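You operate a simulated robot arm through the tools that you are given. There is no shell and no other tool. Be economical: measure what you need, move in short steps, check, and stop when the job is done.

Carry out the task below with a simulated robot arm. There is one attempt and no reset: what you move stays moved.

TASK
Take the worn wheel block and leave it on the yellow wiping pad on the wooden packing table. Fetch the short silver spacer bar and set it on the low shelf of the slot cart. Take the blue wiping pad on the wooden packing table and put it away on the front strip of the coater top. Open the drip drawer. Do these in any order. Set down upright: worn wheel block.

The check looks at the end state, three seconds after you hand in, the way a careful person would. Anything else that was tipped, shoved, dropped, spilled or broken makes it a failure.

THE ROBOT
A 7-joint arm with a two-finger parallel gripper on a trunk, on a base that drives. Base frame: it is fixed to the floor where the robot stands at the start and does not move with it; the origin is under the middle of the robot, x ahead of it, y to its left, z up; the surface under the hand at the start is at about z = 800. Readings come in mm, degrees, newtons and seconds.
With the tool pointing down near the work surface it reaches from about 300 to 720 mm from the robot's upright axis, wherever it stands. Its first joint turns from -166.0 to 166.0 degrees. Places, roughly: blue wiping pad (6x5x4 cm) [800, -1700, 800]; drip drawer [3500, -7000, 600]; front strip of the coater top (16x40 cm) [3580, -7040, 900]; low shelf of the slot cart [800, 1000, 200]; short silver spacer bar (11x2x2 cm) [500, -1300, 800]; worn wheel block (6x5x7 cm) [500, 100, 800]; yellow wiping pad (8x8x2 cm) [500, -200, 800]. Payload 1.57 kg.
Tool frame: the origin (TCP) lies between the finger pads and is the grasp point; the fingertips stand 30 mm ahead of it; z points along the fingers, y is the line along which they close. Largest opening 80 mm; finger width 17, thickness 12; the body of the gripper, 40 by 82 mm, starts 80 mm behind the TCP.
Orientation is that of the tool frame in the base frame, as a unit quaternion [w, x, y, z]. With the fingers straight down and closing along the base's y, the tool's x points along the base's -x, its y along +y and its z along -z.

THE INTERFACE
- The arm moves only by the tool step_arm. Its argument "plan" is a list that holds one entry, the list of rows, each a list of 7 numbers: the shift along the tool's x, y, z in units of 50 mm (1.0 is 50 mm), then the turn, a rotation vector about the tool's x, y, z in units of 8 degrees (1.0 is 8 degrees), then the closure, from 0 (fully open) to 1 (shut). In form: [[[tx, ty, tz, wx, wy, wz, fingers], ...]]. A call has 1 to 20 rows; each row shifts and turns the commanded pose from where the row before left it, along the tool's axes as they then stand. A call with a number of a shift or a turn outside -1 to 1 is refused whole. Each row takes 0.2 s and may step no farther than 50 mm and 8.6 degrees from the row before; otherwise, or with a gripper value out of range, the whole call is refused. A pose out of reach is approached as far as the arm can. The call stops where the force on the tool passes 40 N (or 10 N more than at its start, if that is more) or the arm is blocked; 0.2 s more then pass. The fingers move at their own pace (about 72 mm/s each) and stop on an object; they squeeze with about 24 N. The grip force told is the motor's: it shows also when the fingers shut on nothing. Time passes only in rows, and 0.2 s behind the last, so rows that do not move let the fingers close. It gives the time, the measured TCP pose, the force on the tool (base axes), the opening and the grip force at its end, in the units of the frame above (readings bear some noise), with the torque about the TCP (base axes, N m) and any sound that the robot's microphone picked up.
- Cameras (640 x 400 px; columns grow to the right, rows downward): "scene" is now at [14.8, 118.4, 1428.4]; the picture's right is [-0.22, -0.98, 0.00], its down [-0.62, 0.14, -0.77] and it looks along [0.76, -0.17, -0.63] (base axes); focal length 253 px, centre (320, 200). "wrist" rides on the gripper at [72, -7, -122] in the tool frame; the picture's right is [0.09, 1.00, 0.00], its down [-0.84, 0.08, -0.54] and it looks along [-0.54, 0.05, 0.84] (tool axes); focal length 238 px, centre (320, 200). There is no depth. A picture from a camera that has moved, and an enlarged one, comes with that camera's place and axes in the base frame and with its lens. The place of the scene camera against the robot may be out by one fixed shift of up to 25 mm in any direction.
- get_image(camera): a new picture of that camera. No time passes.
- slide_trunk(by): slides the trunk up (or, below 0, down) by that many mm; the arm and the scene camera ride with it, the base frame stays. It gives what a move gives, with no picture.
- steer(legs): drives the robot by 1 to 6 legs, each [ahead, left, turn to the left] in mm, mm and degrees, along the robot's own axes; the way and the turn of a leg run together, so that a leg with both is an arc; at most 1500 mm and 180 degrees a leg. The arm and the cameras ride along, it lands a little off, and it stops where it bumps. It gives what a move gives.
- aim_head(pan, tilt): turns the head with the scene camera to pan (to the left, within 86 degrees either way) and tilt (down, from -29 to 69), counted from straight ahead of the robot. It gives what a move gives.
- close_up(camera, box): a new picture of the part [left, top, right, bottom] of that camera's present view, enlarged. No time passes.
- hand_in(): hands the job in; it is judged then, once.

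Go step by step. Nothing tells you exact positions but the pictures and the camera data: compare them with the known pose of the tool, close in by small moves and look again before you grip or let go. The budget is 165 turns and 120 pictures, counting those below and the enlarged ones. Unless the task says otherwise, let go and move clear before handing in, and close with one line.

The tools are called after "Request:" as a command line: name --argument value ..., lists and objects as JSON in quotes. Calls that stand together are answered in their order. step_arm: Moves the arm, as the interface text tells. Its arguments: {"type":"object","properties":{"plan":{"type":"array","items":{"type":"array","items":{"type":"array","items":{"type":"number"}}}}},"required":["plan"]} The other tools are called the same way: slide_trunk (by) slides the trunk up or down; steer (legs) drives the base; aim_head (pan, tilt) turns the head that bears the scene camera; get_image (camera) takes a picture; close_up (camera, box) takes an enlarged picture of a part of a camera's view; hand_in () hands the job in.

At the start:

```text
time: 0.0
tcp_pos: [454.9, -106.1, 999.2]
tool_rot: [0.0, 0.0, 1.0, 0.0]
ft_force: [0.6, 0.2, 0.5]
moment: [0.02, 0.02, 0.02]
grip_width: 80.0
gripper_force: 0.1
trunk travel left (down, up): [-225.0, 255.0]
robot x, y, heading: [-0.8, 0.8, 0.1]
head pan, tilt: [-12.6, 39.3]
```

scene: 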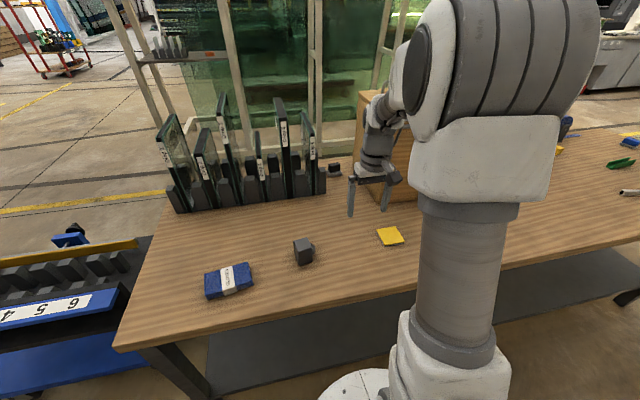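
wrist: 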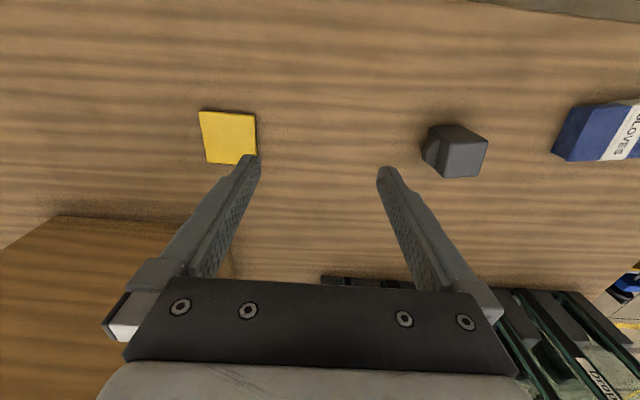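

I see the dark wheel block between the blue gloves packet and the yellow pad. I'll take enlarged views first.

Request:
close_up --camera "wrist" --box '[380, 80, 540, 220]'

Request:
close_up --camera "scene" --box '[260, 200, 440, 310]'

```text
2.86 times, centred on (460, 150) of wrist
camera zoom: at [383.9, -112.4, 1120.2], right [-0.09, 1.0, 0.0], down [0.84, 0.08, 0.54], along [0.54, 0.05, -0.84], focal length 681 px, centre (-80, 343)
```

zoom: 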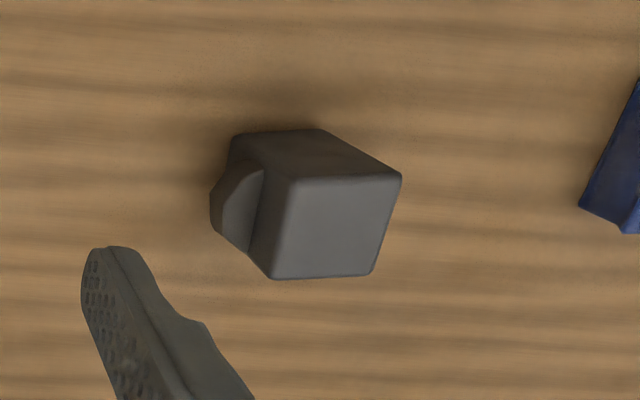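

```text
3.56 times, centred on (350, 255) of scene
camera zoom: at [14.8, 118.4, 1428.4], right [-0.22, -0.98, 0.0], down [-0.62, 0.14, -0.77], along [0.76, -0.17, -0.63], focal length 899 px, centre (213, 4)
```

zoom: 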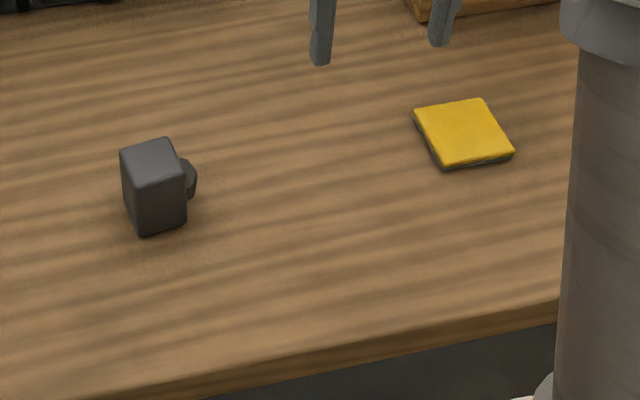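

The block's top is about at (476, 61) with its yaw about 8° and its wheel on the -y side. The yellow pad is centred near (494, -220). I'll move over the block and turn so the fingers close across its plain sides.

Request:
step_arm --plan '[[[-0.108, 0.835, 0, 0, 0, 0, 0], [-0.108, 0.835, 0, 0, 0, 0, 0], [-0.108, 0.835, 0, 0, 0, 0, 0], [-0.108, 0.835, 0, 0, 0, 0, 0], [0, 0, 0, 0, 0, 0.932, 0], [0, 0, 0, 0, 0, 0.932, 0], [0, 0, 0, 0, 0, 0.932, 0], [0, 0, 0, 0, 0, 0.932, 0], [0, 0, 0, 0, 0, 0.932, 0], [0, 0, 0, 0, 0, 0.932, 0], [0, 0, 0, 0, 0, 0.932, 0], [0, 0, 0, 0, 0, 0.932, 0], [0, 0, 0, 0, 0, 0.932, 0], [0, 0, 0, 0, 0, 0.932, 0], [0, 0, 0, 0, 0, 0.932, 0]]]'

Request:
get_image --camera "wrist"

```text
time: 3.2
tcp_pos: [478.3, 62.2, 998.6]
tool_rot: [0.001, 0.658, 0.753, -0.002]
ft_force: [-0.5, -0.1, 0.3]
moment: [0.01, -0.04, 0.0]
grip_width: 79.9
gripper_force: 0.0
trunk travel left (down, up): [-225.0, 255.0]
robot x, y, heading: [0.1, 0.3, 0.0]
head pan, tilt: [-12.6, 39.3]
```

```text
115 pictures are left
camera wrist: at [461.5, 131.4, 1119.9], right [0.97, 0.23, 0.0], down [0.19, -0.82, 0.54], along [0.12, -0.53, -0.84], focal length 238 px, centre (320, 200)
```

wrist: 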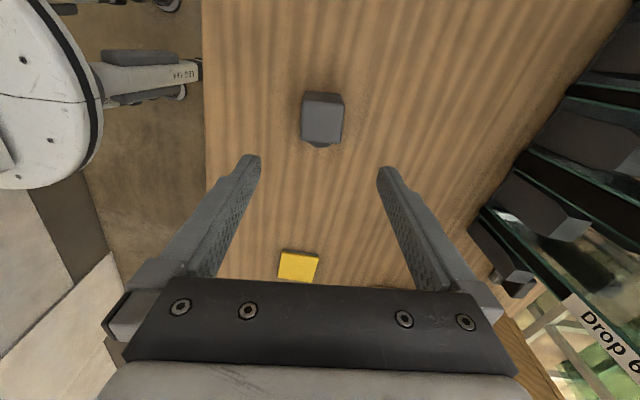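

Request:
close_up --camera "wrist" --box '[270, 70, 380, 170]'

```text
4.00 times, centred on (325, 120) of wrist
camera zoom: at [461.5, 131.4, 1119.9], right [0.97, 0.23, 0.0], down [0.19, -0.82, 0.54], along [0.12, -0.53, -0.84], focal length 953 px, centre (300, 520)
```

zoom: 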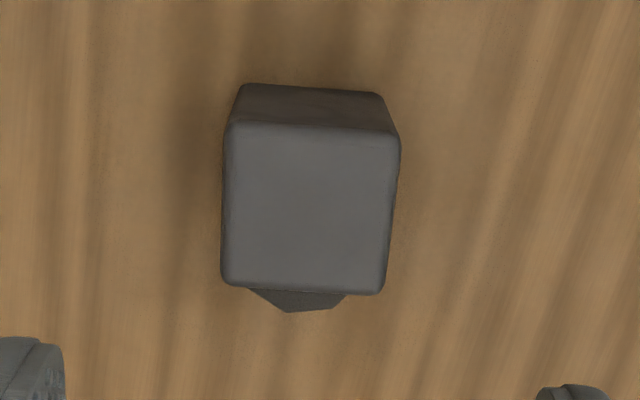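

Request:
step_arm --plan '[[[0.06, 0, 0.77, 0, 0, 0, 0], [0, 0, 0.77, 0, 0, 0, 0], [0, 0, 0.77, 0, 0, 0, 0], [0, 0, 0.77, 0, 0, 0, 0], [0, 0, 0, 0, 0, 0, 1], [0, 0, 0, 0, 0, 0, 1], [0, 0, 0, 0, 0, 0, 1]]]'

Request:
get_image --camera "wrist"

```text
time: 4.8
tcp_pos: [479.0, 66.6, 845.8]
tool_rot: [0.0, 0.657, 0.754, 0.0]
ft_force: [-0.1, -0.3, 0.1]
moment: [-0.03, 0.01, -0.03]
grip_width: 45.8
gripper_force: 23.8
trunk travel left (down, up): [-225.0, 255.0]
robot x, y, heading: [0.3, 3.3, 0.3]
head pan, tilt: [-12.6, 39.3]
```

```text
113 pictures are left
camera wrist: at [462.1, 134.7, 967.0], right [0.97, 0.23, 0.0], down [0.19, -0.82, 0.54], along [0.12, -0.53, -0.84], focal length 238 px, centre (320, 200)
```

wrist: 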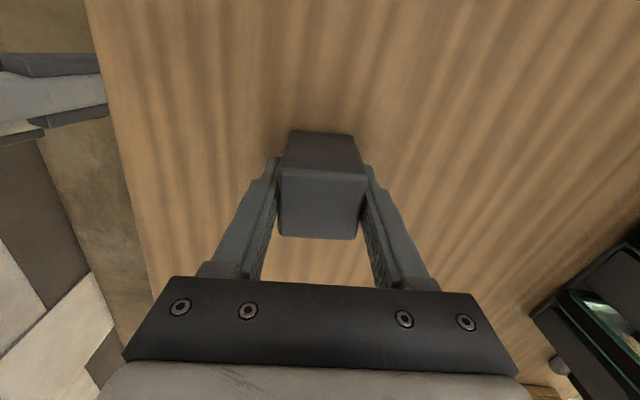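

Block gripped (46 mm). I'll lift it and carry it above the yellow pad.

Request:
step_arm --plan '[[[0, 0, -0.8, 0, 0, 0, 1], [0, 0, -0.8, 0, 0, 0, 1], [-0.8, -0.07, 0, 0, 0, 0, 1], [-0.8, -0.07, 0, 0, 0, 0, 1], [-0.8, -0.07, 0, 0, 0, 0, 1], [-0.8, -0.07, 0, 0, 0, 0, 1], [-0.8, -0.07, 0, 0, 0, 0, 1], [-0.8, -0.07, 0, 0, 0, 0, 1], [-0.8, -0.07, 0, 0, 0, 0, 1], [0, 0, 0, 0, 0, 0, 1]]]'

Request:
get_image --camera "wrist"

Request:
get_image --camera "scene"

```text
time: 7.0
tcp_pos: [495.6, -217.1, 922.9]
tool_rot: [0.0, 0.656, 0.755, 0.0]
ft_force: [-0.1, 0.0, -1.4]
moment: [-0.01, 0.03, 0.01]
grip_width: 45.9
gripper_force: 24.0
trunk travel left (down, up): [-225.0, 255.0]
robot x, y, heading: [0.8, -1.3, -0.1]
head pan, tilt: [-12.6, 39.3]
```

```text
112 pictures are left
camera wrist: at [477.5, -146.8, 1044.5], right [0.97, 0.23, 0.0], down [0.19, -0.82, 0.54], along [0.12, -0.53, -0.84], focal length 238 px, centre (320, 200)
```

wrist: 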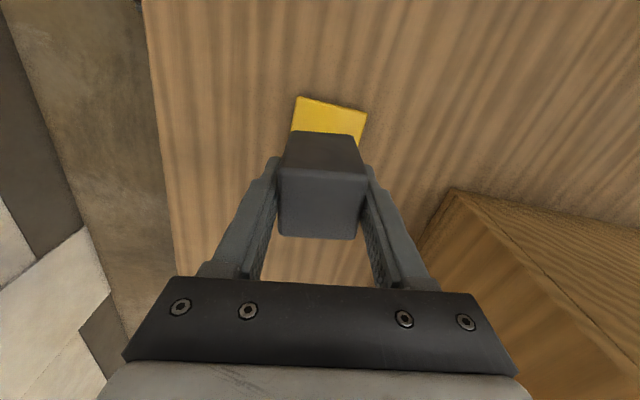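

```text
111 pictures are left
camera scene: at [14.9, 118.3, 1428.4], right [-0.22, -0.98, 0.0], down [-0.62, 0.14, -0.77], along [0.76, -0.17, -0.63], focal length 253 px, centre (320, 200)
```

scene: 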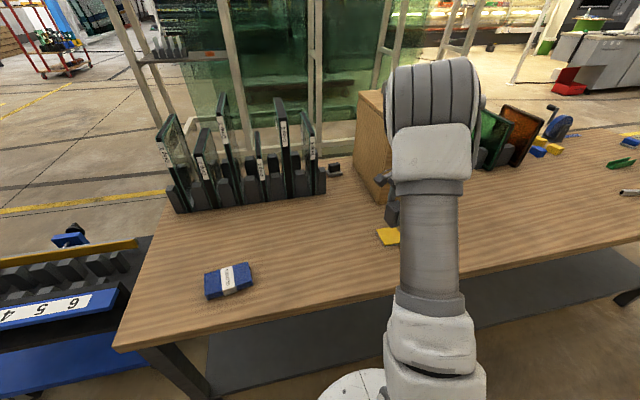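

The pad is just under and slightly beyond the block. I'll lower to just above it, then creep.

Request:
step_arm --plan '[[[-0.08, 0.03, 0.5, 0, 0, 0, 1], [0, 0, 0.5, 0, 0, 0, 1], [0, 0, 0.06, 0, 0, 0, 1]]]'

Request:
get_image --camera "wrist"

Request:
close_up --camera "scene" --box '[340, 170, 440, 260]'

```text
time: 7.8
tcp_pos: [494.2, -221.0, 871.4]
tool_rot: [0.001, 0.656, 0.755, -0.001]
ft_force: [0.3, 0.1, -0.9]
moment: [0.03, -0.02, 0.0]
grip_width: 45.5
gripper_force: 24.0
trunk travel left (down, up): [-225.0, 255.0]
robot x, y, heading: [-3.7, -0.2, 0.1]
head pan, tilt: [-12.6, 39.3]
```

```text
110 pictures are left
camera wrist: at [477.1, -150.0, 992.4], right [0.97, 0.23, 0.0], down [0.19, -0.82, 0.54], along [0.12, -0.53, -0.84], focal length 238 px, centre (320, 200)
```

wrist: 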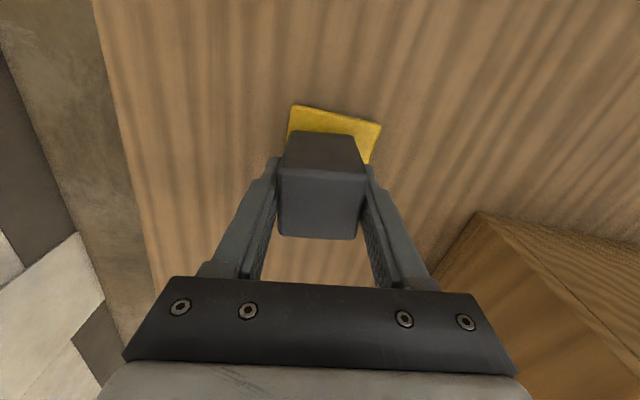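

```text
4.44 times, centred on (390, 215) of scene
camera zoom: at [14.9, 118.4, 1428.4], right [-0.22, -0.98, 0.0], down [-0.62, 0.14, -0.77], along [0.75, -0.17, -0.63], focal length 1124 px, centre (9, 133)
```

zoom: 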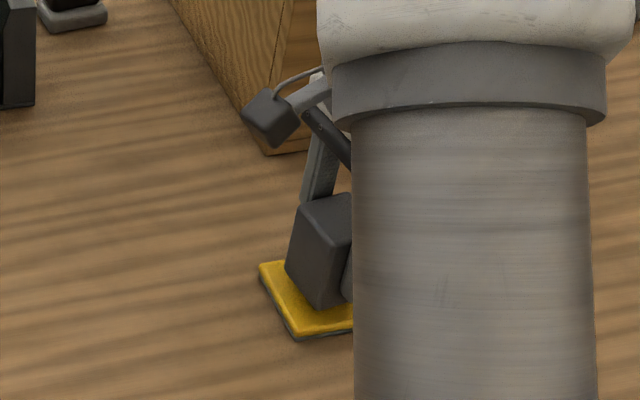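

Request:
step_arm --plan '[[[0, 0.08, 0.04, 0, 0, 0, 1], [0, 0, 0.04, 0, 0, 0, 1], [0, 0, 0.04, 0, 0, 0, 1]]]'

```text
time: 8.6
tcp_pos: [497.9, -218.4, 865.4]
tool_rot: [0.0, 0.657, 0.754, 0.001]
ft_force: [0.4, -0.1, -1.3]
moment: [0.06, -0.01, -0.02]
grip_width: 45.7
gripper_force: 24.0
trunk travel left (down, up): [-225.0, 255.0]
robot x, y, heading: [-1.2, -3.8, -0.1]
head pan, tilt: [-12.6, 39.3]
```

Request:
step_arm --plan '[[[0, 0, 0.04, 0, 0, 0, 1], [0, 0, 0.04, 0, 0, 0, 1]]]'

Request:
close_up --camera "scene" --box '[360, 200, 420, 250]'

```text
time: 9.2
tcp_pos: [498.3, -219.2, 861.4]
tool_rot: [0.0, 0.657, 0.754, -0.001]
ft_force: [-0.8, -0.9, -0.5]
moment: [-0.02, 0.04, -0.01]
grip_width: 45.7
gripper_force: 24.1
trunk travel left (down, up): [-225.0, 255.0]
robot x, y, heading: [-2.7, 2.7, -0.2]
head pan, tilt: [-12.6, 39.3]
```

```text
8.00 times, centred on (390, 225) of scene
camera zoom: at [14.9, 118.4, 1428.4], right [-0.22, -0.98, 0.0], down [-0.62, 0.14, -0.77], along [0.76, -0.17, -0.63], focal length 2023 px, centre (-240, 0)
```

zoom: 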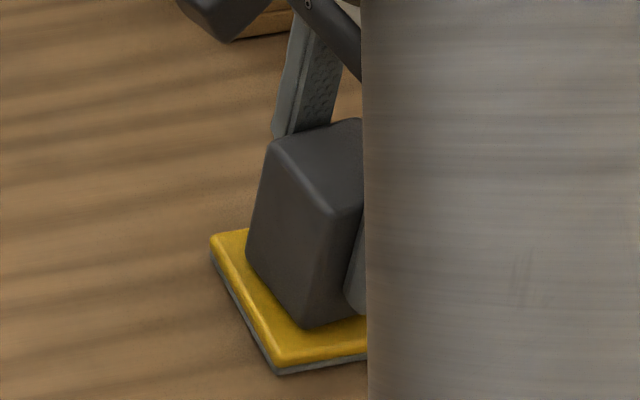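

Request:
step_arm --plan '[[[0, 0, 0.04, 0, 0, 0, 1], [0, 0, 0.04, 0, 0, 0, 1]]]'

```text
time: 9.8
tcp_pos: [498.3, -219.3, 858.1]
tool_rot: [0.002, 0.657, 0.754, 0.0]
ft_force: [-2.3, 0.9, 6.1]
moment: [0.09, 0.16, -0.01]
grip_width: 45.7
gripper_force: 23.8
trunk travel left (down, up): [-225.0, 255.0]
robot x, y, heading: [-2.7, 0.1, -0.1]
head pan, tilt: [-12.6, 39.3]
```

Contact (6 N upward). I'll release and rise.

Request:
step_arm --plan '[[[0, 0, 0, 0, 0, 0, 0.3], [0, 0, 0, 0, 0, 0, 0], [0, 0, 0, 0, 0, 0, 0], [0, 0, -0.5, 0, 0, 0, 0], [0, 0, -1, 0, 0, 0, 0], [0, 0, -1, 0, 0, 0, 0], [0, 0, -1, 0, 0, 0, 0]]]'

Request:
get_image --camera "wrist"

Request:
aim_head --pan -70 --tilt 30

Request:
get_image --camera "scene"

```text
time: 11.4
tcp_pos: [497.4, -220.1, 1033.0]
tool_rot: [0.0, 0.656, 0.755, 0.0]
ft_force: [0.0, -1.0, -0.2]
moment: [0.02, -0.01, 0.0]
grip_width: 80.0
gripper_force: 0.1
trunk travel left (down, up): [-225.0, 255.0]
robot x, y, heading: [-4.0, -2.6, 0.3]
head pan, tilt: [-12.6, 39.3]
```

```text
107 pictures are left
camera wrist: at [480.9, -150.0, 1154.6], right [0.97, 0.23, 0.0], down [0.19, -0.82, 0.54], along [0.12, -0.53, -0.84], focal length 238 px, centre (320, 200)
```

wrist: 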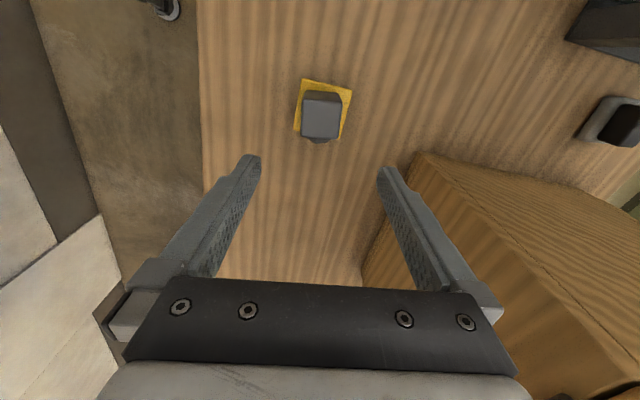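

```text
time: 12.7
tcp_pos: [498.2, -219.7, 1032.1]
tool_rot: [0.001, 0.657, 0.754, 0.0]
ft_force: [-0.4, 0.2, 0.4]
moment: [0.02, 0.02, -0.03]
grip_width: 80.3
gripper_force: 0.1
trunk travel left (down, up): [-225.0, 255.0]
robot x, y, heading: [2.6, 1.9, -0.3]
head pan, tilt: [-70.0, 30.0]
```

```text
106 pictures are left
camera scene: at [-37.6, 52.1, 1442.7], right [-0.94, -0.34, 0.0], down [-0.17, 0.47, -0.87], along [0.3, -0.81, -0.5], focal length 253 px, centre (320, 200)
```

scene: 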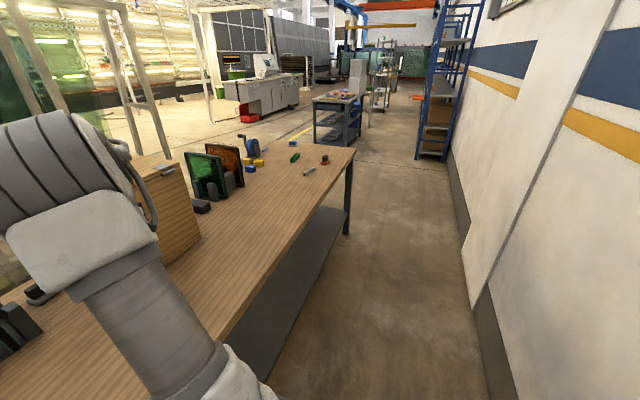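

The block stands on the pad. Next I drive along the table to the right toward the spacer bar.

Request:
steer --legs '[[-30, -1150, 0]]'

Request:
aim_head --pan -30 --tilt 40

Request:
get_image --camera "scene"

Request:
get_image --camera "wrist"

```text
time: 21.5
tcp_pos: [469.4, -1359.4, 1033.1]
tool_rot: [0.0, 0.657, 0.754, -0.001]
ft_force: [-0.2, -0.3, 0.2]
moment: [-0.01, -0.01, -0.02]
grip_width: 80.0
gripper_force: 0.1
trunk travel left (down, up): [-225.0, 255.0]
robot x, y, heading: [-31.2, -1141.3, 0.3]
head pan, tilt: [-70.0, 30.0]
```

```text
time: 22.5
tcp_pos: [467.9, -1358.4, 1032.5]
tool_rot: [-0.001, 0.656, 0.755, 0.0]
ft_force: [0.3, -0.7, -0.1]
moment: [-0.02, -0.01, 0.0]
grip_width: 80.1
gripper_force: 0.1
trunk travel left (down, up): [-225.0, 255.0]
robot x, y, heading: [-26.8, -1140.0, 0.0]
head pan, tilt: [-30.0, 40.0]
```

```text
105 pictures are left
camera scene: at [-24.3, -1044.8, 1427.4], right [-0.5, -0.87, 0.0], down [-0.56, 0.32, -0.77], along [0.66, -0.38, -0.64], focal length 253 px, centre (320, 200)
```

scene: 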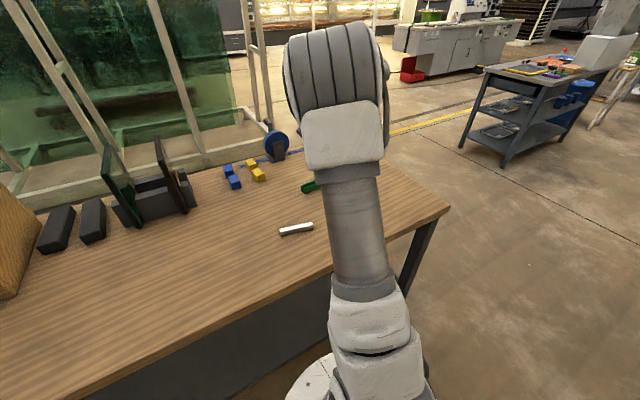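

```text
104 pictures are left
camera wrist: at [451.7, -1289.2, 1154.3], right [0.97, 0.23, 0.0], down [0.19, -0.82, 0.54], along [0.12, -0.53, -0.84], focal length 238 px, centre (320, 200)
```

wrist: 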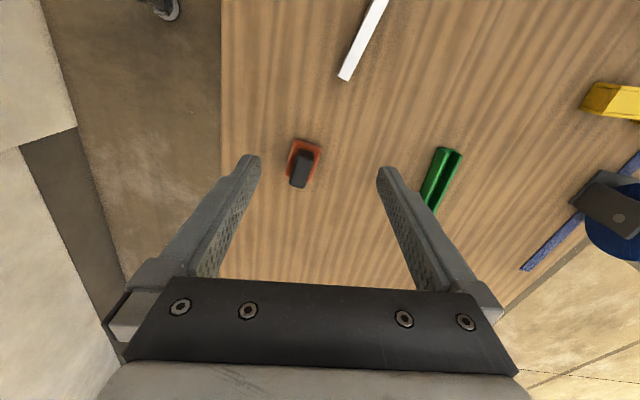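

The silver bar lies at about (511, -1263), its axis at about 72°. I'll move above it and align.

Request:
step_arm --plan '[[[0.588, 0.371, 0, 0, 0, 0, 0], [0.588, 0.371, 0, 0, 0, 0, 0], [0.588, 0.371, 0, 0, 0, 0, 0], [0, 0, 0, 0, 0, 0.8, 0], [0, 0, 0, 0, 0, 0.8, 0], [0, 0, 0, 0, 0, 0.8, 0], [0, 0, 0, 0, 0, 0.8, 0], [0, 0, 0.7, 0, 0, 0, 0], [0, 0, 0.7, 0, 0, 0, 0]]]'

Request:
get_image --camera "wrist"

```text
time: 24.5
tcp_pos: [513.3, -1264.2, 963.1]
tool_rot: [0.002, 0.808, 0.59, 0.0]
ft_force: [0.0, -0.1, 0.7]
moment: [-0.01, 0.0, 0.03]
grip_width: 80.1
gripper_force: 0.2
trunk travel left (down, up): [-225.0, 255.0]
robot x, y, heading: [-30.6, -1139.1, -0.2]
head pan, tilt: [-30.0, 40.0]
```

```text
103 pictures are left
camera wrist: at [527.7, -1193.8, 1084.6], right [0.98, -0.21, 0.0], down [-0.18, -0.82, 0.54], along [-0.12, -0.53, -0.84], focal length 238 px, centre (320, 200)
```

wrist: 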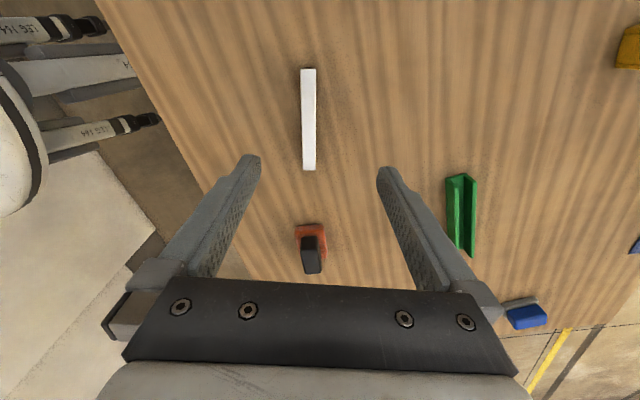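

Request:
step_arm --plan '[[[-0.07, -0.29, 0, 0, 0, -0.62, 0], [0, 0, 0.9, 0, 0, 0, 0], [0, 0, 0.9, 0, 0, 0, 0]]]'

Request:
get_image --camera "wrist"

```text
time: 25.3
tcp_pos: [496.1, -1262.5, 872.1]
tool_rot: [-0.001, 0.781, 0.624, 0.0]
ft_force: [-1.0, -0.5, 0.1]
moment: [-0.02, 0.0, 0.02]
grip_width: 80.1
gripper_force: 0.0
trunk travel left (down, up): [-225.0, 255.0]
robot x, y, heading: [-28.9, -1137.9, 0.1]
head pan, tilt: [-30.0, 40.0]
```

```text
102 pictures are left
camera wrist: at [505.4, -1191.9, 993.6], right [0.99, -0.13, 0.0], down [-0.11, -0.83, 0.54], along [-0.07, -0.54, -0.84], focal length 238 px, centre (320, 200)
```

wrist: 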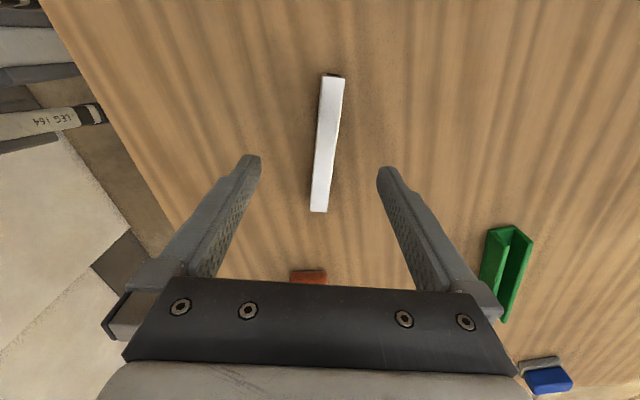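

Request:
step_arm --plan '[[[0, 0.08, 0.4, 0, 0, 0, 0], [0, 0, 0.36, 0, 0, 0, 0], [0, 0, 0, 0, 0, 0, 1], [0, 0, 0, 0, 0, 0, 1], [0, 0, 0, 0, 0, 0, 1], [0, 0, 0, 0, 0, 0, 1]]]'

Request:
get_image --camera "wrist"

```text
time: 26.7
tcp_pos: [500.3, -1262.4, 834.6]
tool_rot: [-0.001, 0.781, 0.624, 0.0]
ft_force: [-0.5, 0.6, 0.2]
moment: [-0.01, 0.02, 0.0]
grip_width: 14.4
gripper_force: 24.2
trunk travel left (down, up): [-225.0, 255.0]
robot x, y, heading: [-31.5, -1143.3, -0.1]
head pan, tilt: [-30.0, 40.0]
```

```text
101 pictures are left
camera wrist: at [509.1, -1192.3, 955.5], right [0.99, -0.13, 0.0], down [-0.11, -0.83, 0.54], along [-0.07, -0.54, -0.84], focal length 238 px, centre (320, 200)
```

wrist: 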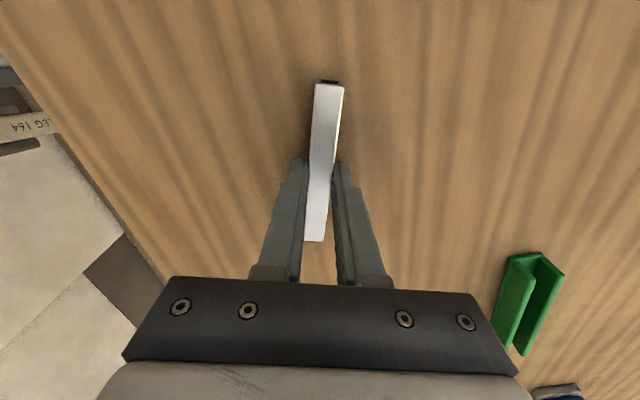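

Request:
step_arm --plan '[[[0, 0, -1, 0, 0, 0, 1], [0, 0, -1, 0, 0, 0, 1], [0, 0, -1, 0, 0, 0, 1], [0, 0, -1, 0, 0, 0, 1], [0, 0, -0.5, 0, 0, 0, 1]]]'

Request:
steer --legs '[[0, 1400, 0]]'

Request:
aim_head --pan 40 --tilt 45

Request:
get_image --camera "scene"

Request:
get_image --camera "wrist"

```text
time: 27.9
tcp_pos: [501.3, -1261.9, 1060.2]
tool_rot: [0.0, 0.781, 0.625, 0.0]
ft_force: [-0.8, -0.4, -0.3]
moment: [0.0, 0.0, 0.0]
grip_width: 14.8
gripper_force: 23.8
trunk travel left (down, up): [-225.0, 255.0]
robot x, y, heading: [-29.5, -1140.4, 0.1]
head pan, tilt: [-30.0, 40.0]
```

```text
time: 38.7
tcp_pos: [498.3, 155.3, 1059.9]
tool_rot: [0.0, 0.779, 0.627, 0.0]
ft_force: [0.4, -0.3, 0.7]
moment: [-0.02, 0.01, -0.01]
grip_width: 14.5
gripper_force: 24.3
trunk travel left (down, up): [-225.0, 255.0]
robot x, y, heading: [-36.0, 280.0, 0.2]
head pan, tilt: [-30.0, 40.0]
```

```text
time: 40.1
tcp_pos: [497.6, 155.1, 1060.2]
tool_rot: [0.0, 0.779, 0.627, 0.0]
ft_force: [0.4, 0.7, -0.3]
moment: [-0.05, 0.0, -0.02]
grip_width: 14.7
gripper_force: 24.4
trunk travel left (down, up): [-225.0, 255.0]
robot x, y, heading: [-37.0, 274.3, 0.3]
head pan, tilt: [40.0, 45.0]
```

```text
100 pictures are left
camera scene: at [-41.4, 464.9, 1420.1], right [0.65, -0.76, 0.0], down [-0.54, -0.46, -0.71], along [0.54, 0.46, -0.71], focal length 253 px, centre (320, 200)
```

scene: 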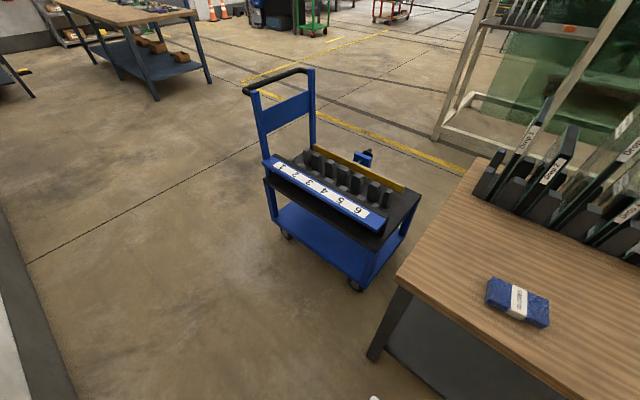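

```text
99 pictures are left
camera wrist: at [506.5, 226.8, 1181.2], right [0.99, -0.12, 0.0], down [-0.1, -0.83, 0.54], along [-0.07, -0.54, -0.84], focal length 238 px, centre (320, 200)
```

wrist: 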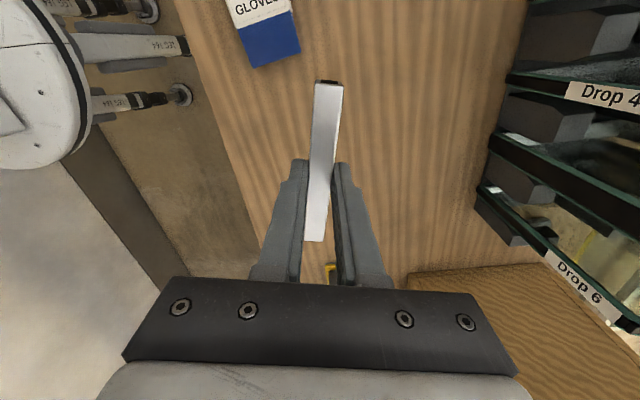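

Request:
close_up --camera "scene" --box '[230, 60, 430, 300]'

```text
1.67 times, centred on (330, 180) of scene
camera zoom: at [-41.4, 464.9, 1420.1], right [0.65, -0.76, 0.0], down [-0.54, -0.46, -0.71], along [0.54, 0.46, -0.71], focal length 422 px, centre (303, 233)
```

zoom: 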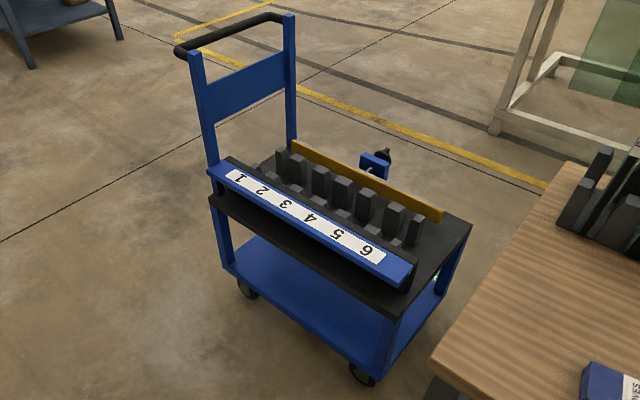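

The shelf is a lower tray under the deck, open toward me, so the bar must be inserted with a tilted tool and its axis pointing forward. I'll set the bar down on a free bit of the table along x and regrasp it with a pitched tool.

Request:
step_arm --plan '[[[-0.922, 0, 0, 0, 0, 0, 1], [-0.922, 0, 0, 0, 0, 0, 1], [0, 0, 0, 0, 0, -0.984, 1], [0, 0, 0, 0, 0, -0.984, 1], [0, 0, 0, 0, 0, -0.984, 1], [0, 0, 0, 0, 0, -0.984, 1], [0, 0, 0, 0, 0, -0.984, 1], [0, 0, 0, 0, 0, -0.984, 1], [0, 0, 0, 0, 0, -0.984, 1], [0, 0, 0, 0, 0, -0.984, 1], [0, 0, 0, 0, 0, -0.984, 1], [0, 0, 0, 0, 0, -0.984, 1], [0, 0, 0, 0, 0, -0.984, 1], [0, 0, 0, 0, 0, -0.984, 1], [0, 0, 0, 0, 0, -0.984, 1]]]'

Request:
get_image --camera "wrist"

```text
time: 43.3
tcp_pos: [478.5, 66.3, 1060.7]
tool_rot: [0.001, -0.001, 1.0, -0.001]
ft_force: [0.1, -1.0, 0.5]
moment: [0.01, 0.03, 0.02]
grip_width: 14.7
gripper_force: 23.9
trunk travel left (down, up): [-225.0, 255.0]
robot x, y, heading: [-33.6, 279.4, 0.6]
head pan, tilt: [40.0, 45.0]
```

```text
97 pictures are left
camera wrist: at [406.2, 58.5, 1181.3], right [-0.09, 1.0, 0.0], down [0.84, 0.08, 0.54], along [0.54, 0.05, -0.84], focal length 238 px, centre (320, 200)
```

wrist: 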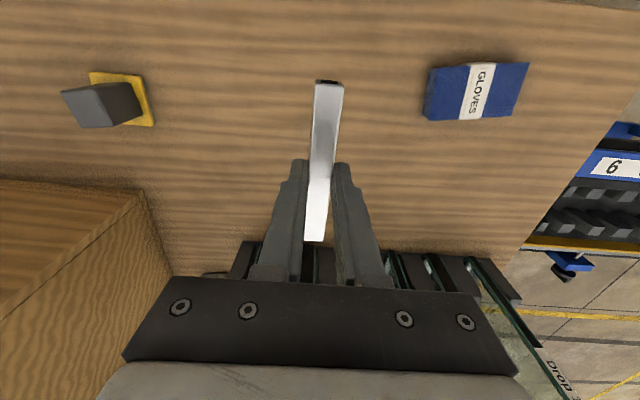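

Request:
step_arm --plan '[[[0, 0, 1, 0, 0, 0, 1], [0, 0, 1, 0, 0, 0, 1], [0, 0, 1, 0, 0, 0, 1], [0, 0, 1, 0, 0, 0, 1], [0, 0, 0.24, 0, 0, 0, 1], [0, 0, 0.2, 0, 0, 0, 1], [0, 0, 0.06, 0, 0, 0, 1]]]'

```text
time: 44.9
tcp_pos: [475.7, 67.5, 835.0]
tool_rot: [0.0, 0.0, 1.0, 0.001]
ft_force: [-0.5, -0.6, -0.9]
moment: [0.01, -0.01, -0.02]
grip_width: 14.6
gripper_force: 24.3
trunk travel left (down, up): [-225.0, 255.0]
robot x, y, heading: [-34.8, 276.9, 0.3]
head pan, tilt: [40.0, 45.0]
```

Request:
step_arm --plan '[[[0, 0, 0.02, 0, 0, 0, 1], [0, 0, 0, 0, 0, 0, 0.5], [0, 0, 0, 0, 0, 0, 0.3], [0, 0, -0.6, 0, 0, 0, 0.3], [0, 0, -0.6, 0, 0, 0, 0.3], [0, 0, 0, 0, -1, 0, 0.3], [0, 0, 0, 0, -1, 0, 0.3], [0, 0, 0, 0, -1, 0, 0.3], [0, 0, 0, 0, -1, 0, 0.3], [0, 0, 0, 0, -1, 0, 0.3]]]'

Request:
get_image --camera "wrist"

```text
time: 47.1
tcp_pos: [478.4, 65.6, 894.9]
tool_rot: [0.343, -0.001, 0.939, -0.001]
ft_force: [-0.8, 0.2, -0.5]
moment: [-0.06, 0.06, 0.01]
grip_width: 55.9
gripper_force: 0.0
trunk travel left (down, up): [-225.0, 255.0]
robot x, y, heading: [-33.8, 273.9, 0.5]
head pan, tilt: [40.0, 45.0]
```

```text
96 pictures are left
camera wrist: at [344.3, 58.6, 941.3], right [-0.07, 1.0, -0.06], down [0.29, 0.08, 0.95], along [0.95, 0.05, -0.29], focal length 238 px, centre (320, 200)
```

wrist: 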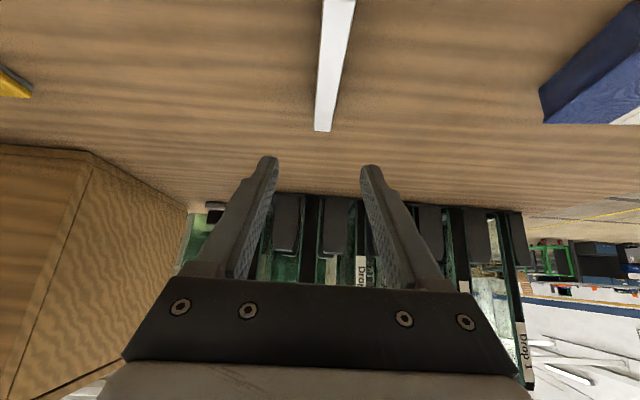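

Request:
step_arm --plan '[[[0.35, 0, 0.27, 0, 0, 0, 0.3], [0.35, 0, 0.27, 0, 0, 0, 0.3], [0.34, 0, 0.25, 0, 0, 0, 0.3], [0, 0, 0, 0, 0, 0, 0.3]]]'

Request:
get_image --camera "wrist"

```text
time: 48.1
tcp_pos: [461.9, 65.0, 829.5]
tool_rot: [0.343, 0.0, 0.939, -0.001]
ft_force: [-0.7, 0.4, 0.4]
moment: [0.03, -0.01, 0.0]
grip_width: 55.8
gripper_force: 0.0
trunk travel left (down, up): [-225.0, 255.0]
robot x, y, heading: [-35.7, 271.8, 0.5]
head pan, tilt: [40.0, 45.0]
```

```text
95 pictures are left
camera wrist: at [329.3, 57.9, 877.1], right [-0.07, 1.0, -0.06], down [0.29, 0.08, 0.95], along [0.95, 0.05, -0.3], focal length 238 px, centre (320, 200)
```

wrist: 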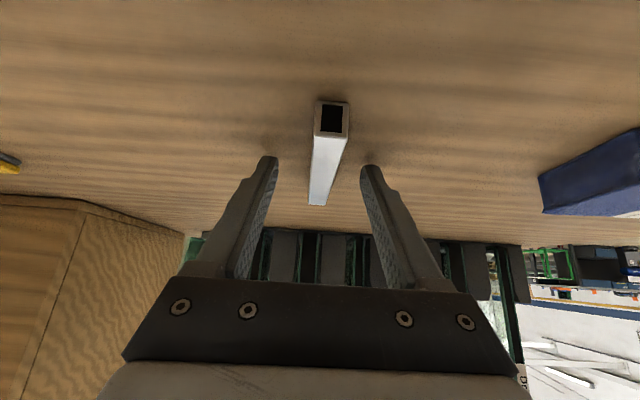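

Hollow bar nicely centred. Closing and lifting.

Request:
step_arm --plan '[[[0, 0, 0, 0, 0, 0, 1], [0, 0, 0, 0, 0, 0, 1], [0, 0, 0, 0, 0, 0, 1], [-0.64, 0, -0.77, 0, 0, 0, 1], [-0.64, 0, -0.77, 0, 0, 0, 1], [-0.64, 0, -0.77, 0, 0, 0, 1], [-0.64, 0, -0.77, 0, 0, 0, 1]]]'

Request:
get_image --camera "wrist"

```text
time: 49.7
tcp_pos: [462.0, 65.5, 1030.9]
tool_rot: [0.341, 0.001, 0.94, 0.0]
ft_force: [0.2, 0.4, 0.0]
moment: [0.01, 0.01, 0.04]
grip_width: 15.0
gripper_force: 24.3
trunk travel left (down, up): [-225.0, 255.0]
robot x, y, heading: [-34.4, 278.1, 0.6]
head pan, tilt: [40.0, 45.0]
```

```text
94 pictures are left
camera wrist: at [328.2, 58.4, 1076.7], right [-0.07, 1.0, -0.06], down [0.29, 0.08, 0.95], along [0.95, 0.05, -0.3], focal length 238 px, centre (320, 200)
```

wrist: 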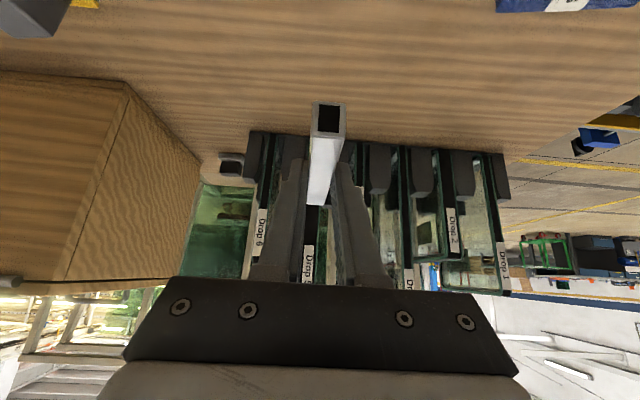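

Request:
steer --legs '[[-150, 0, 0], [0, 740, 0]]'

Request:
aim_head --pan 0 --tilt 45

Request:
get_image --camera "scene"

Request:
get_image --camera "wrist"

```text
time: 56.7
tcp_pos: [313.0, 780.5, 1029.9]
tool_rot: [0.342, 0.007, 0.94, -0.003]
ft_force: [-0.8, 0.9, 0.5]
moment: [0.0, 0.0, 0.02]
grip_width: 14.5
gripper_force: 24.2
trunk travel left (down, up): [-225.0, 255.0]
robot x, y, heading: [-181.5, 995.2, -0.4]
head pan, tilt: [40.0, 45.0]
```

```text
time: 57.8
tcp_pos: [312.8, 780.5, 1029.4]
tool_rot: [0.342, 0.007, 0.94, -0.003]
ft_force: [0.4, -1.3, -0.1]
moment: [0.01, 0.02, -0.01]
grip_width: 14.7
gripper_force: 23.9
trunk travel left (down, up): [-225.0, 255.0]
robot x, y, heading: [-184.0, 996.7, -0.6]
head pan, tilt: [0.0, 45.0]
```

```text
93 pictures are left
camera scene: at [-166.4, 1134.6, 1420.1], right [-0.01, -1.0, 0.0], down [-0.71, 0.01, -0.71], along [0.71, -0.01, -0.71], focal length 253 px, centre (320, 200)
```

scene: 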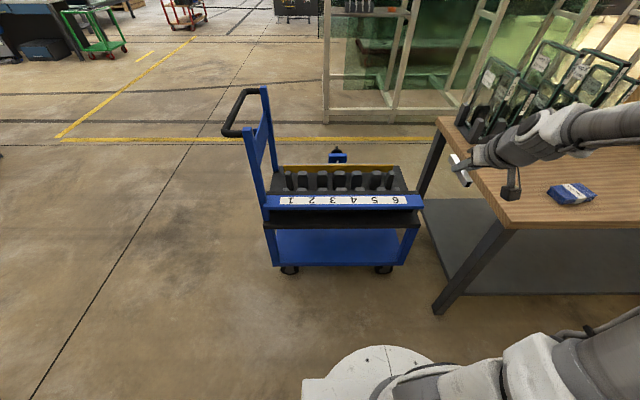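

```text
92 pictures are left
camera wrist: at [178.8, 775.1, 1076.3], right [-0.06, 1.0, -0.06], down [0.29, 0.07, 0.95], along [0.95, 0.04, -0.3], focal length 238 px, centre (320, 200)
```

wrist: 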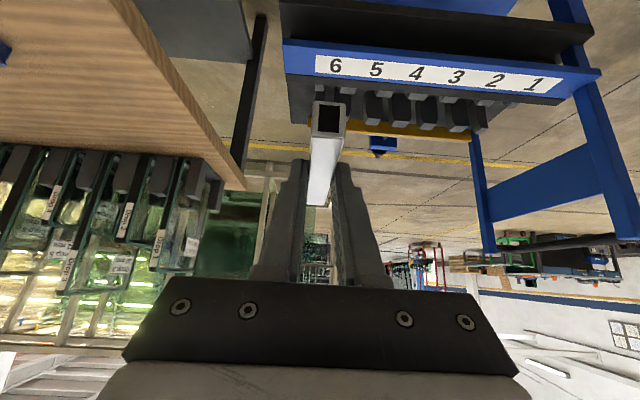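

Request:
close_up --camera "scene" --box '[240, 160, 440, 285]'

```text
3.20 times, centred on (340, 222) of scene
camera zoom: at [-166.4, 1134.6, 1420.1], right [-0.01, -1.0, 0.0], down [-0.71, 0.01, -0.71], along [0.71, -0.01, -0.71], focal length 809 px, centre (256, 128)
```

zoom: 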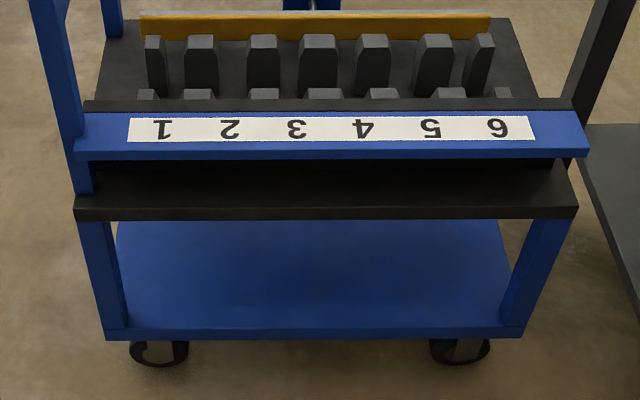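

Cart front is near x≈567, shelf about z≈200, deck underside about 500. I'll centre the arm, slide the trunk down and lower in front of the cart.

Request:
step_arm --plan '[[[0, 0.9, 0, 0, 0, 0, 1], [0, 0.9, 0, 0, 0, 0, 1], [0, 0.9, 0, 0, 0, 0, 1], [0, 0.9, 0, 0, 0, 0, 1], [0, 0.9, 0, 0, 0, 0, 1]]]'

Request:
slide_trunk --by -225

Request:
step_arm --plan '[[[0.64, 0, 0.766, 0, 0, 0, 1], [0.64, 0, 0.766, 0, 0, 0, 1], [0.64, 0, 0.766, 0, 0, 0, 1], [0.64, 0, 0.766, 0, 0, 0, 1], [0.64, 0, 0.766, 0, 0, 0, 1], [0.64, 0, 0.766, 0, 0, 0, 1]]]'

Request:
get_image --camera "scene"

Request:
get_image --camera "wrist"

```text
time: 59.0
tcp_pos: [316.2, 1006.3, 1032.4]
tool_rot: [0.342, 0.008, 0.94, -0.005]
ft_force: [-0.5, 0.7, 0.0]
moment: [0.01, -0.01, -0.01]
grip_width: 14.8
gripper_force: 24.4
trunk travel left (down, up): [-225.0, 255.0]
robot x, y, heading: [-182.1, 1001.0, -0.6]
head pan, tilt: [0.0, 45.0]
```

```text
time: 61.4
tcp_pos: [316.5, 1007.5, 806.1]
tool_rot: [0.342, 0.006, 0.94, -0.003]
ft_force: [-0.1, -0.9, 0.1]
moment: [0.01, 0.0, -0.01]
grip_width: 14.6
gripper_force: 24.2
trunk travel left (down, up): [0.0, 480.0]
robot x, y, heading: [-180.2, 996.4, -0.4]
head pan, tilt: [0.0, 45.0]
```

```text
time: 62.8
tcp_pos: [320.3, 1004.2, 506.3]
tool_rot: [0.342, 0.008, 0.94, -0.003]
ft_force: [0.1, 0.5, 0.2]
moment: [0.0, -0.02, -0.02]
grip_width: 14.5
gripper_force: 24.0
trunk travel left (down, up): [0.0, 480.0]
robot x, y, heading: [-179.8, 995.5, -0.5]
head pan, tilt: [0.0, 45.0]
```

```text
90 pictures are left
camera scene: at [-166.6, 1134.5, 1195.2], right [-0.01, -1.0, 0.0], down [-0.71, 0.01, -0.71], along [0.71, -0.01, -0.71], focal length 253 px, centre (320, 200)
```

scene: 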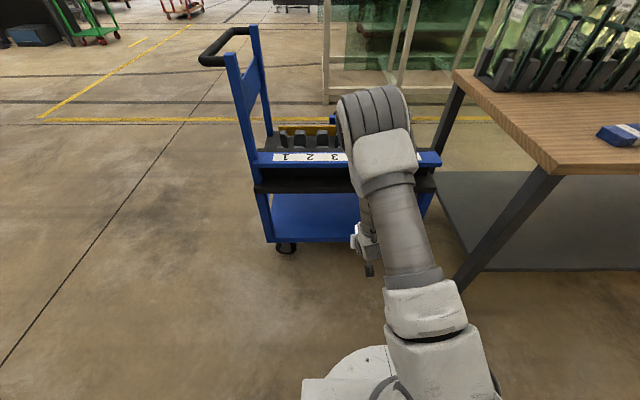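

```text
89 pictures are left
camera wrist: at [184.9, 999.1, 552.4], right [-0.06, 1.0, -0.06], down [0.29, 0.07, 0.95], along [0.95, 0.04, -0.3], focal length 238 px, centre (320, 200)
```

wrist: 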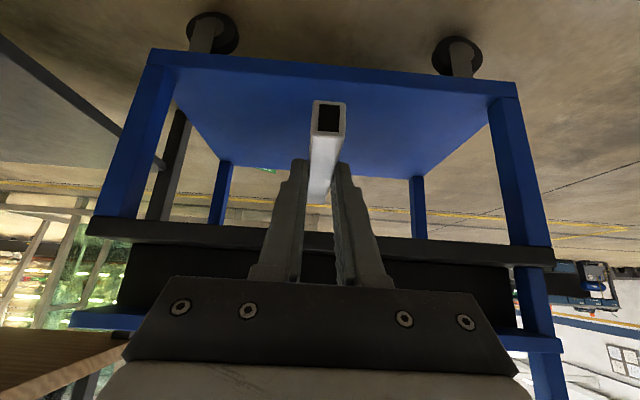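

The wrist view shows the shelf opening clearly. I'll lower further to shelf height, still in front of the cart.

Request:
step_arm --plan '[[[0.64, 0, 0.766, 0, 0, 0, 1], [0.64, 0, 0.766, 0, 0, 0, 1], [0.64, 0, 0.766, 0, 0, 0, 1], [0.64, 0, 0.766, 0, 0, 0, 1]]]'

Request:
get_image --camera "wrist"

Request:
get_image --camera "scene"

```text
time: 63.8
tcp_pos: [315.8, 1001.7, 309.5]
tool_rot: [0.343, 0.008, 0.939, -0.003]
ft_force: [-0.2, -0.2, 1.0]
moment: [0.01, 0.02, -0.02]
grip_width: 14.8
gripper_force: 24.2
trunk travel left (down, up): [0.0, 480.0]
robot x, y, heading: [-179.1, 997.4, -0.3]
head pan, tilt: [0.0, 45.0]
```

```text
88 pictures are left
camera wrist: at [181.6, 997.3, 355.2], right [-0.05, 1.0, -0.06], down [0.29, 0.07, 0.95], along [0.95, 0.03, -0.3], focal length 238 px, centre (320, 200)
```

wrist: 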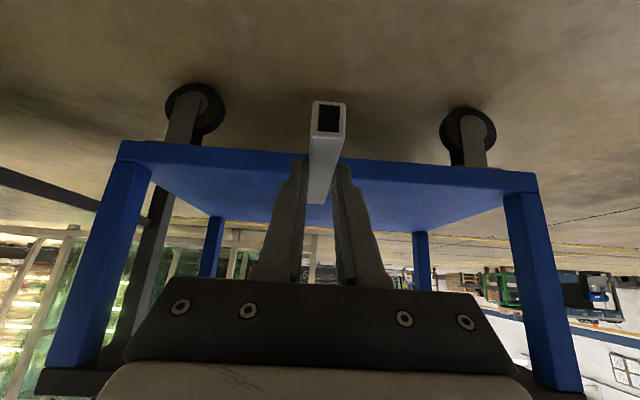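

```text
87 pictures are left
camera scene: at [-166.5, 1134.5, 1195.2], right [-0.01, -1.0, 0.0], down [-0.71, 0.01, -0.71], along [0.71, -0.01, -0.71], focal length 253 px, centre (320, 200)
```

scene: 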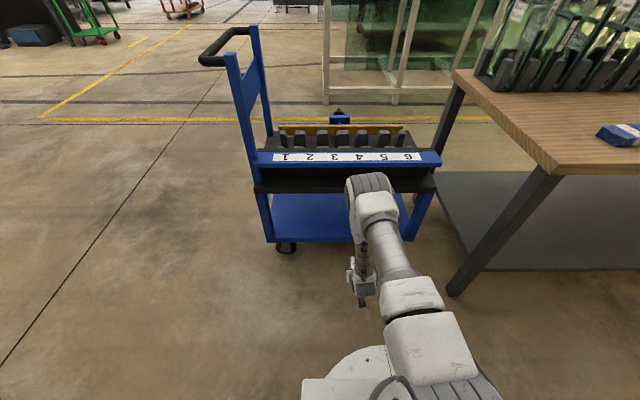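

Request:
close_up --camera "wrist" --box '[100, 130, 300, 240]'

```text
3.20 times, centred on (200, 185) of wrist
camera zoom: at [181.6, 997.3, 355.2], right [-0.05, 1.0, -0.06], down [0.29, 0.07, 0.95], along [0.95, 0.03, -0.3], focal length 763 px, centre (704, 248)
```

zoom: 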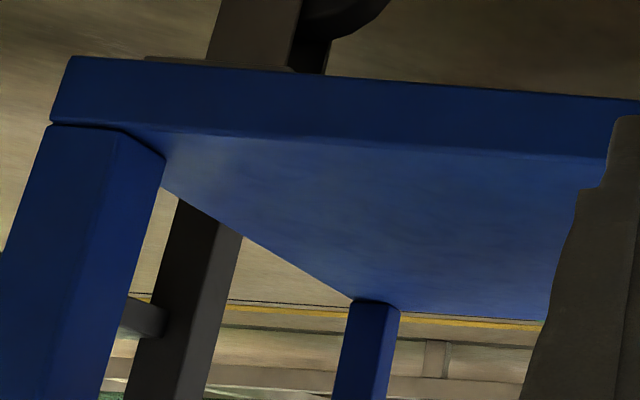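

The shelf's top is near z≈198 with its front at x≈555. To keep the elbow away from the deck, I'll back off, stretch the arm out, then drive in.

Request:
steer --legs '[[-160, 0, 0]]'

Request:
step_arm --plan '[[[-0.766, 0, 0.643, 0, 0, 0, 1], [-0.766, 0, 0.643, 0, 0, 0, 1], [-0.766, 0, 0.643, 0, 0, 0, 1], [0.58, 0, 0.69, 0, 0, 0, 1]]]'

Request:
get_image --camera "scene"

Request:
get_image --camera "wrist"

```text
time: 65.2
tcp_pos: [206.6, 1002.5, 308.4]
tool_rot: [0.343, 0.007, 0.939, -0.002]
ft_force: [1.2, 0.8, 0.0]
moment: [-0.01, 0.01, 0.0]
grip_width: 14.7
gripper_force: 24.1
trunk travel left (down, up): [0.0, 480.0]
robot x, y, heading: [-288.6, 997.8, -0.6]
head pan, tilt: [0.0, 45.0]
stopped in leg 1: the robot was blocked; the commanded pose is now the measured one
```

```text
time: 66.2
tcp_pos: [357.4, 1001.9, 266.9]
tool_rot: [0.343, 0.008, 0.939, -0.003]
ft_force: [-0.3, 0.1, -0.6]
moment: [0.03, -0.02, 0.03]
grip_width: 14.7
gripper_force: 23.8
trunk travel left (down, up): [0.0, 480.0]
robot x, y, heading: [-289.2, 999.4, -0.6]
head pan, tilt: [0.0, 45.0]
```

```text
85 pictures are left
camera scene: at [-275.5, 1135.6, 1195.2], right [-0.01, -1.0, 0.0], down [-0.71, 0.01, -0.71], along [0.71, -0.01, -0.71], focal length 253 px, centre (320, 200)
```

scene: 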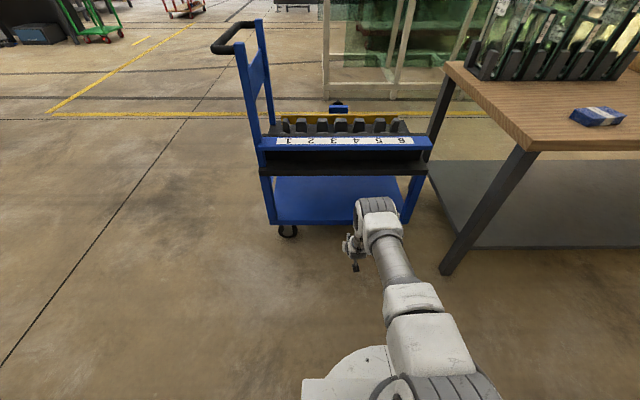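

```text
84 pictures are left
camera wrist: at [224.1, 997.6, 312.4], right [-0.06, 1.0, -0.06], down [0.29, 0.07, 0.95], along [0.95, 0.04, -0.3], focal length 238 px, centre (320, 200)
```

wrist: 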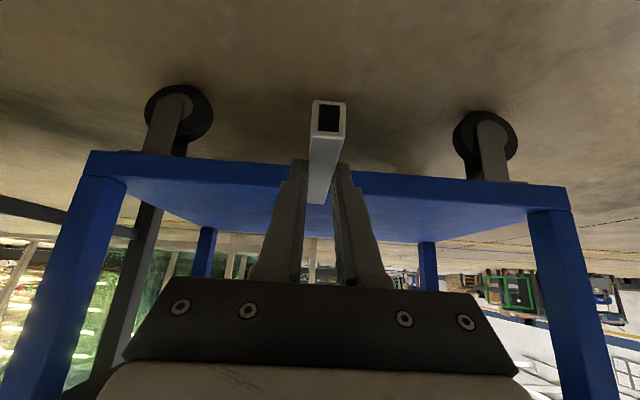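

Request:
steer --legs '[[180, 0, 0]]'

Request:
get_image --camera "wrist"

Request:
get_image --camera "scene"

```text
time: 68.1
tcp_pos: [540.1, 1000.1, 265.7]
tool_rot: [0.341, 0.009, 0.94, -0.003]
ft_force: [0.1, 0.4, 0.0]
moment: [0.03, 0.02, 0.0]
grip_width: 14.3
gripper_force: 23.6
trunk travel left (down, up): [0.0, 480.0]
robot x, y, heading: [-106.7, 996.2, -0.4]
head pan, tilt: [0.0, 45.0]
```

```text
83 pictures are left
camera wrist: at [405.6, 994.7, 312.2], right [-0.05, 1.0, -0.06], down [0.29, 0.07, 0.95], along [0.95, 0.03, -0.3], focal length 238 px, centre (320, 200)
```

wrist: 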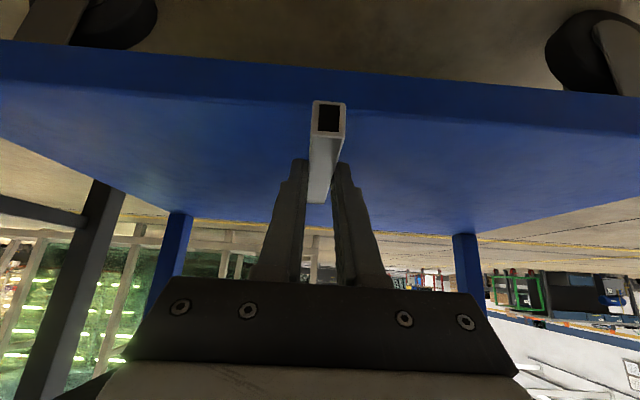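

```text
82 pictures are left
camera scene: at [-92.8, 1133.8, 1195.1], right [-0.01, -1.0, 0.0], down [-0.71, 0.01, -0.71], along [0.71, -0.01, -0.71], focal length 253 px, centre (320, 200)
```

scene: 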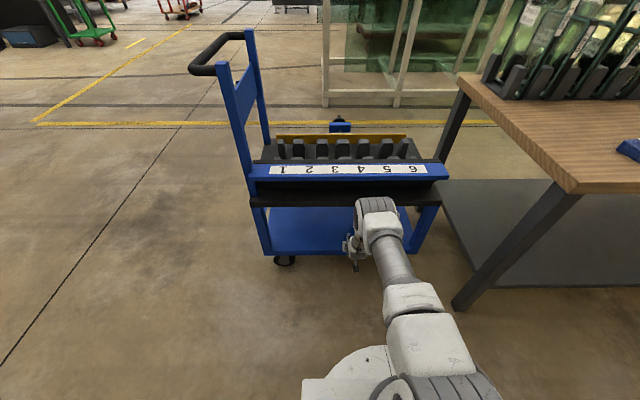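

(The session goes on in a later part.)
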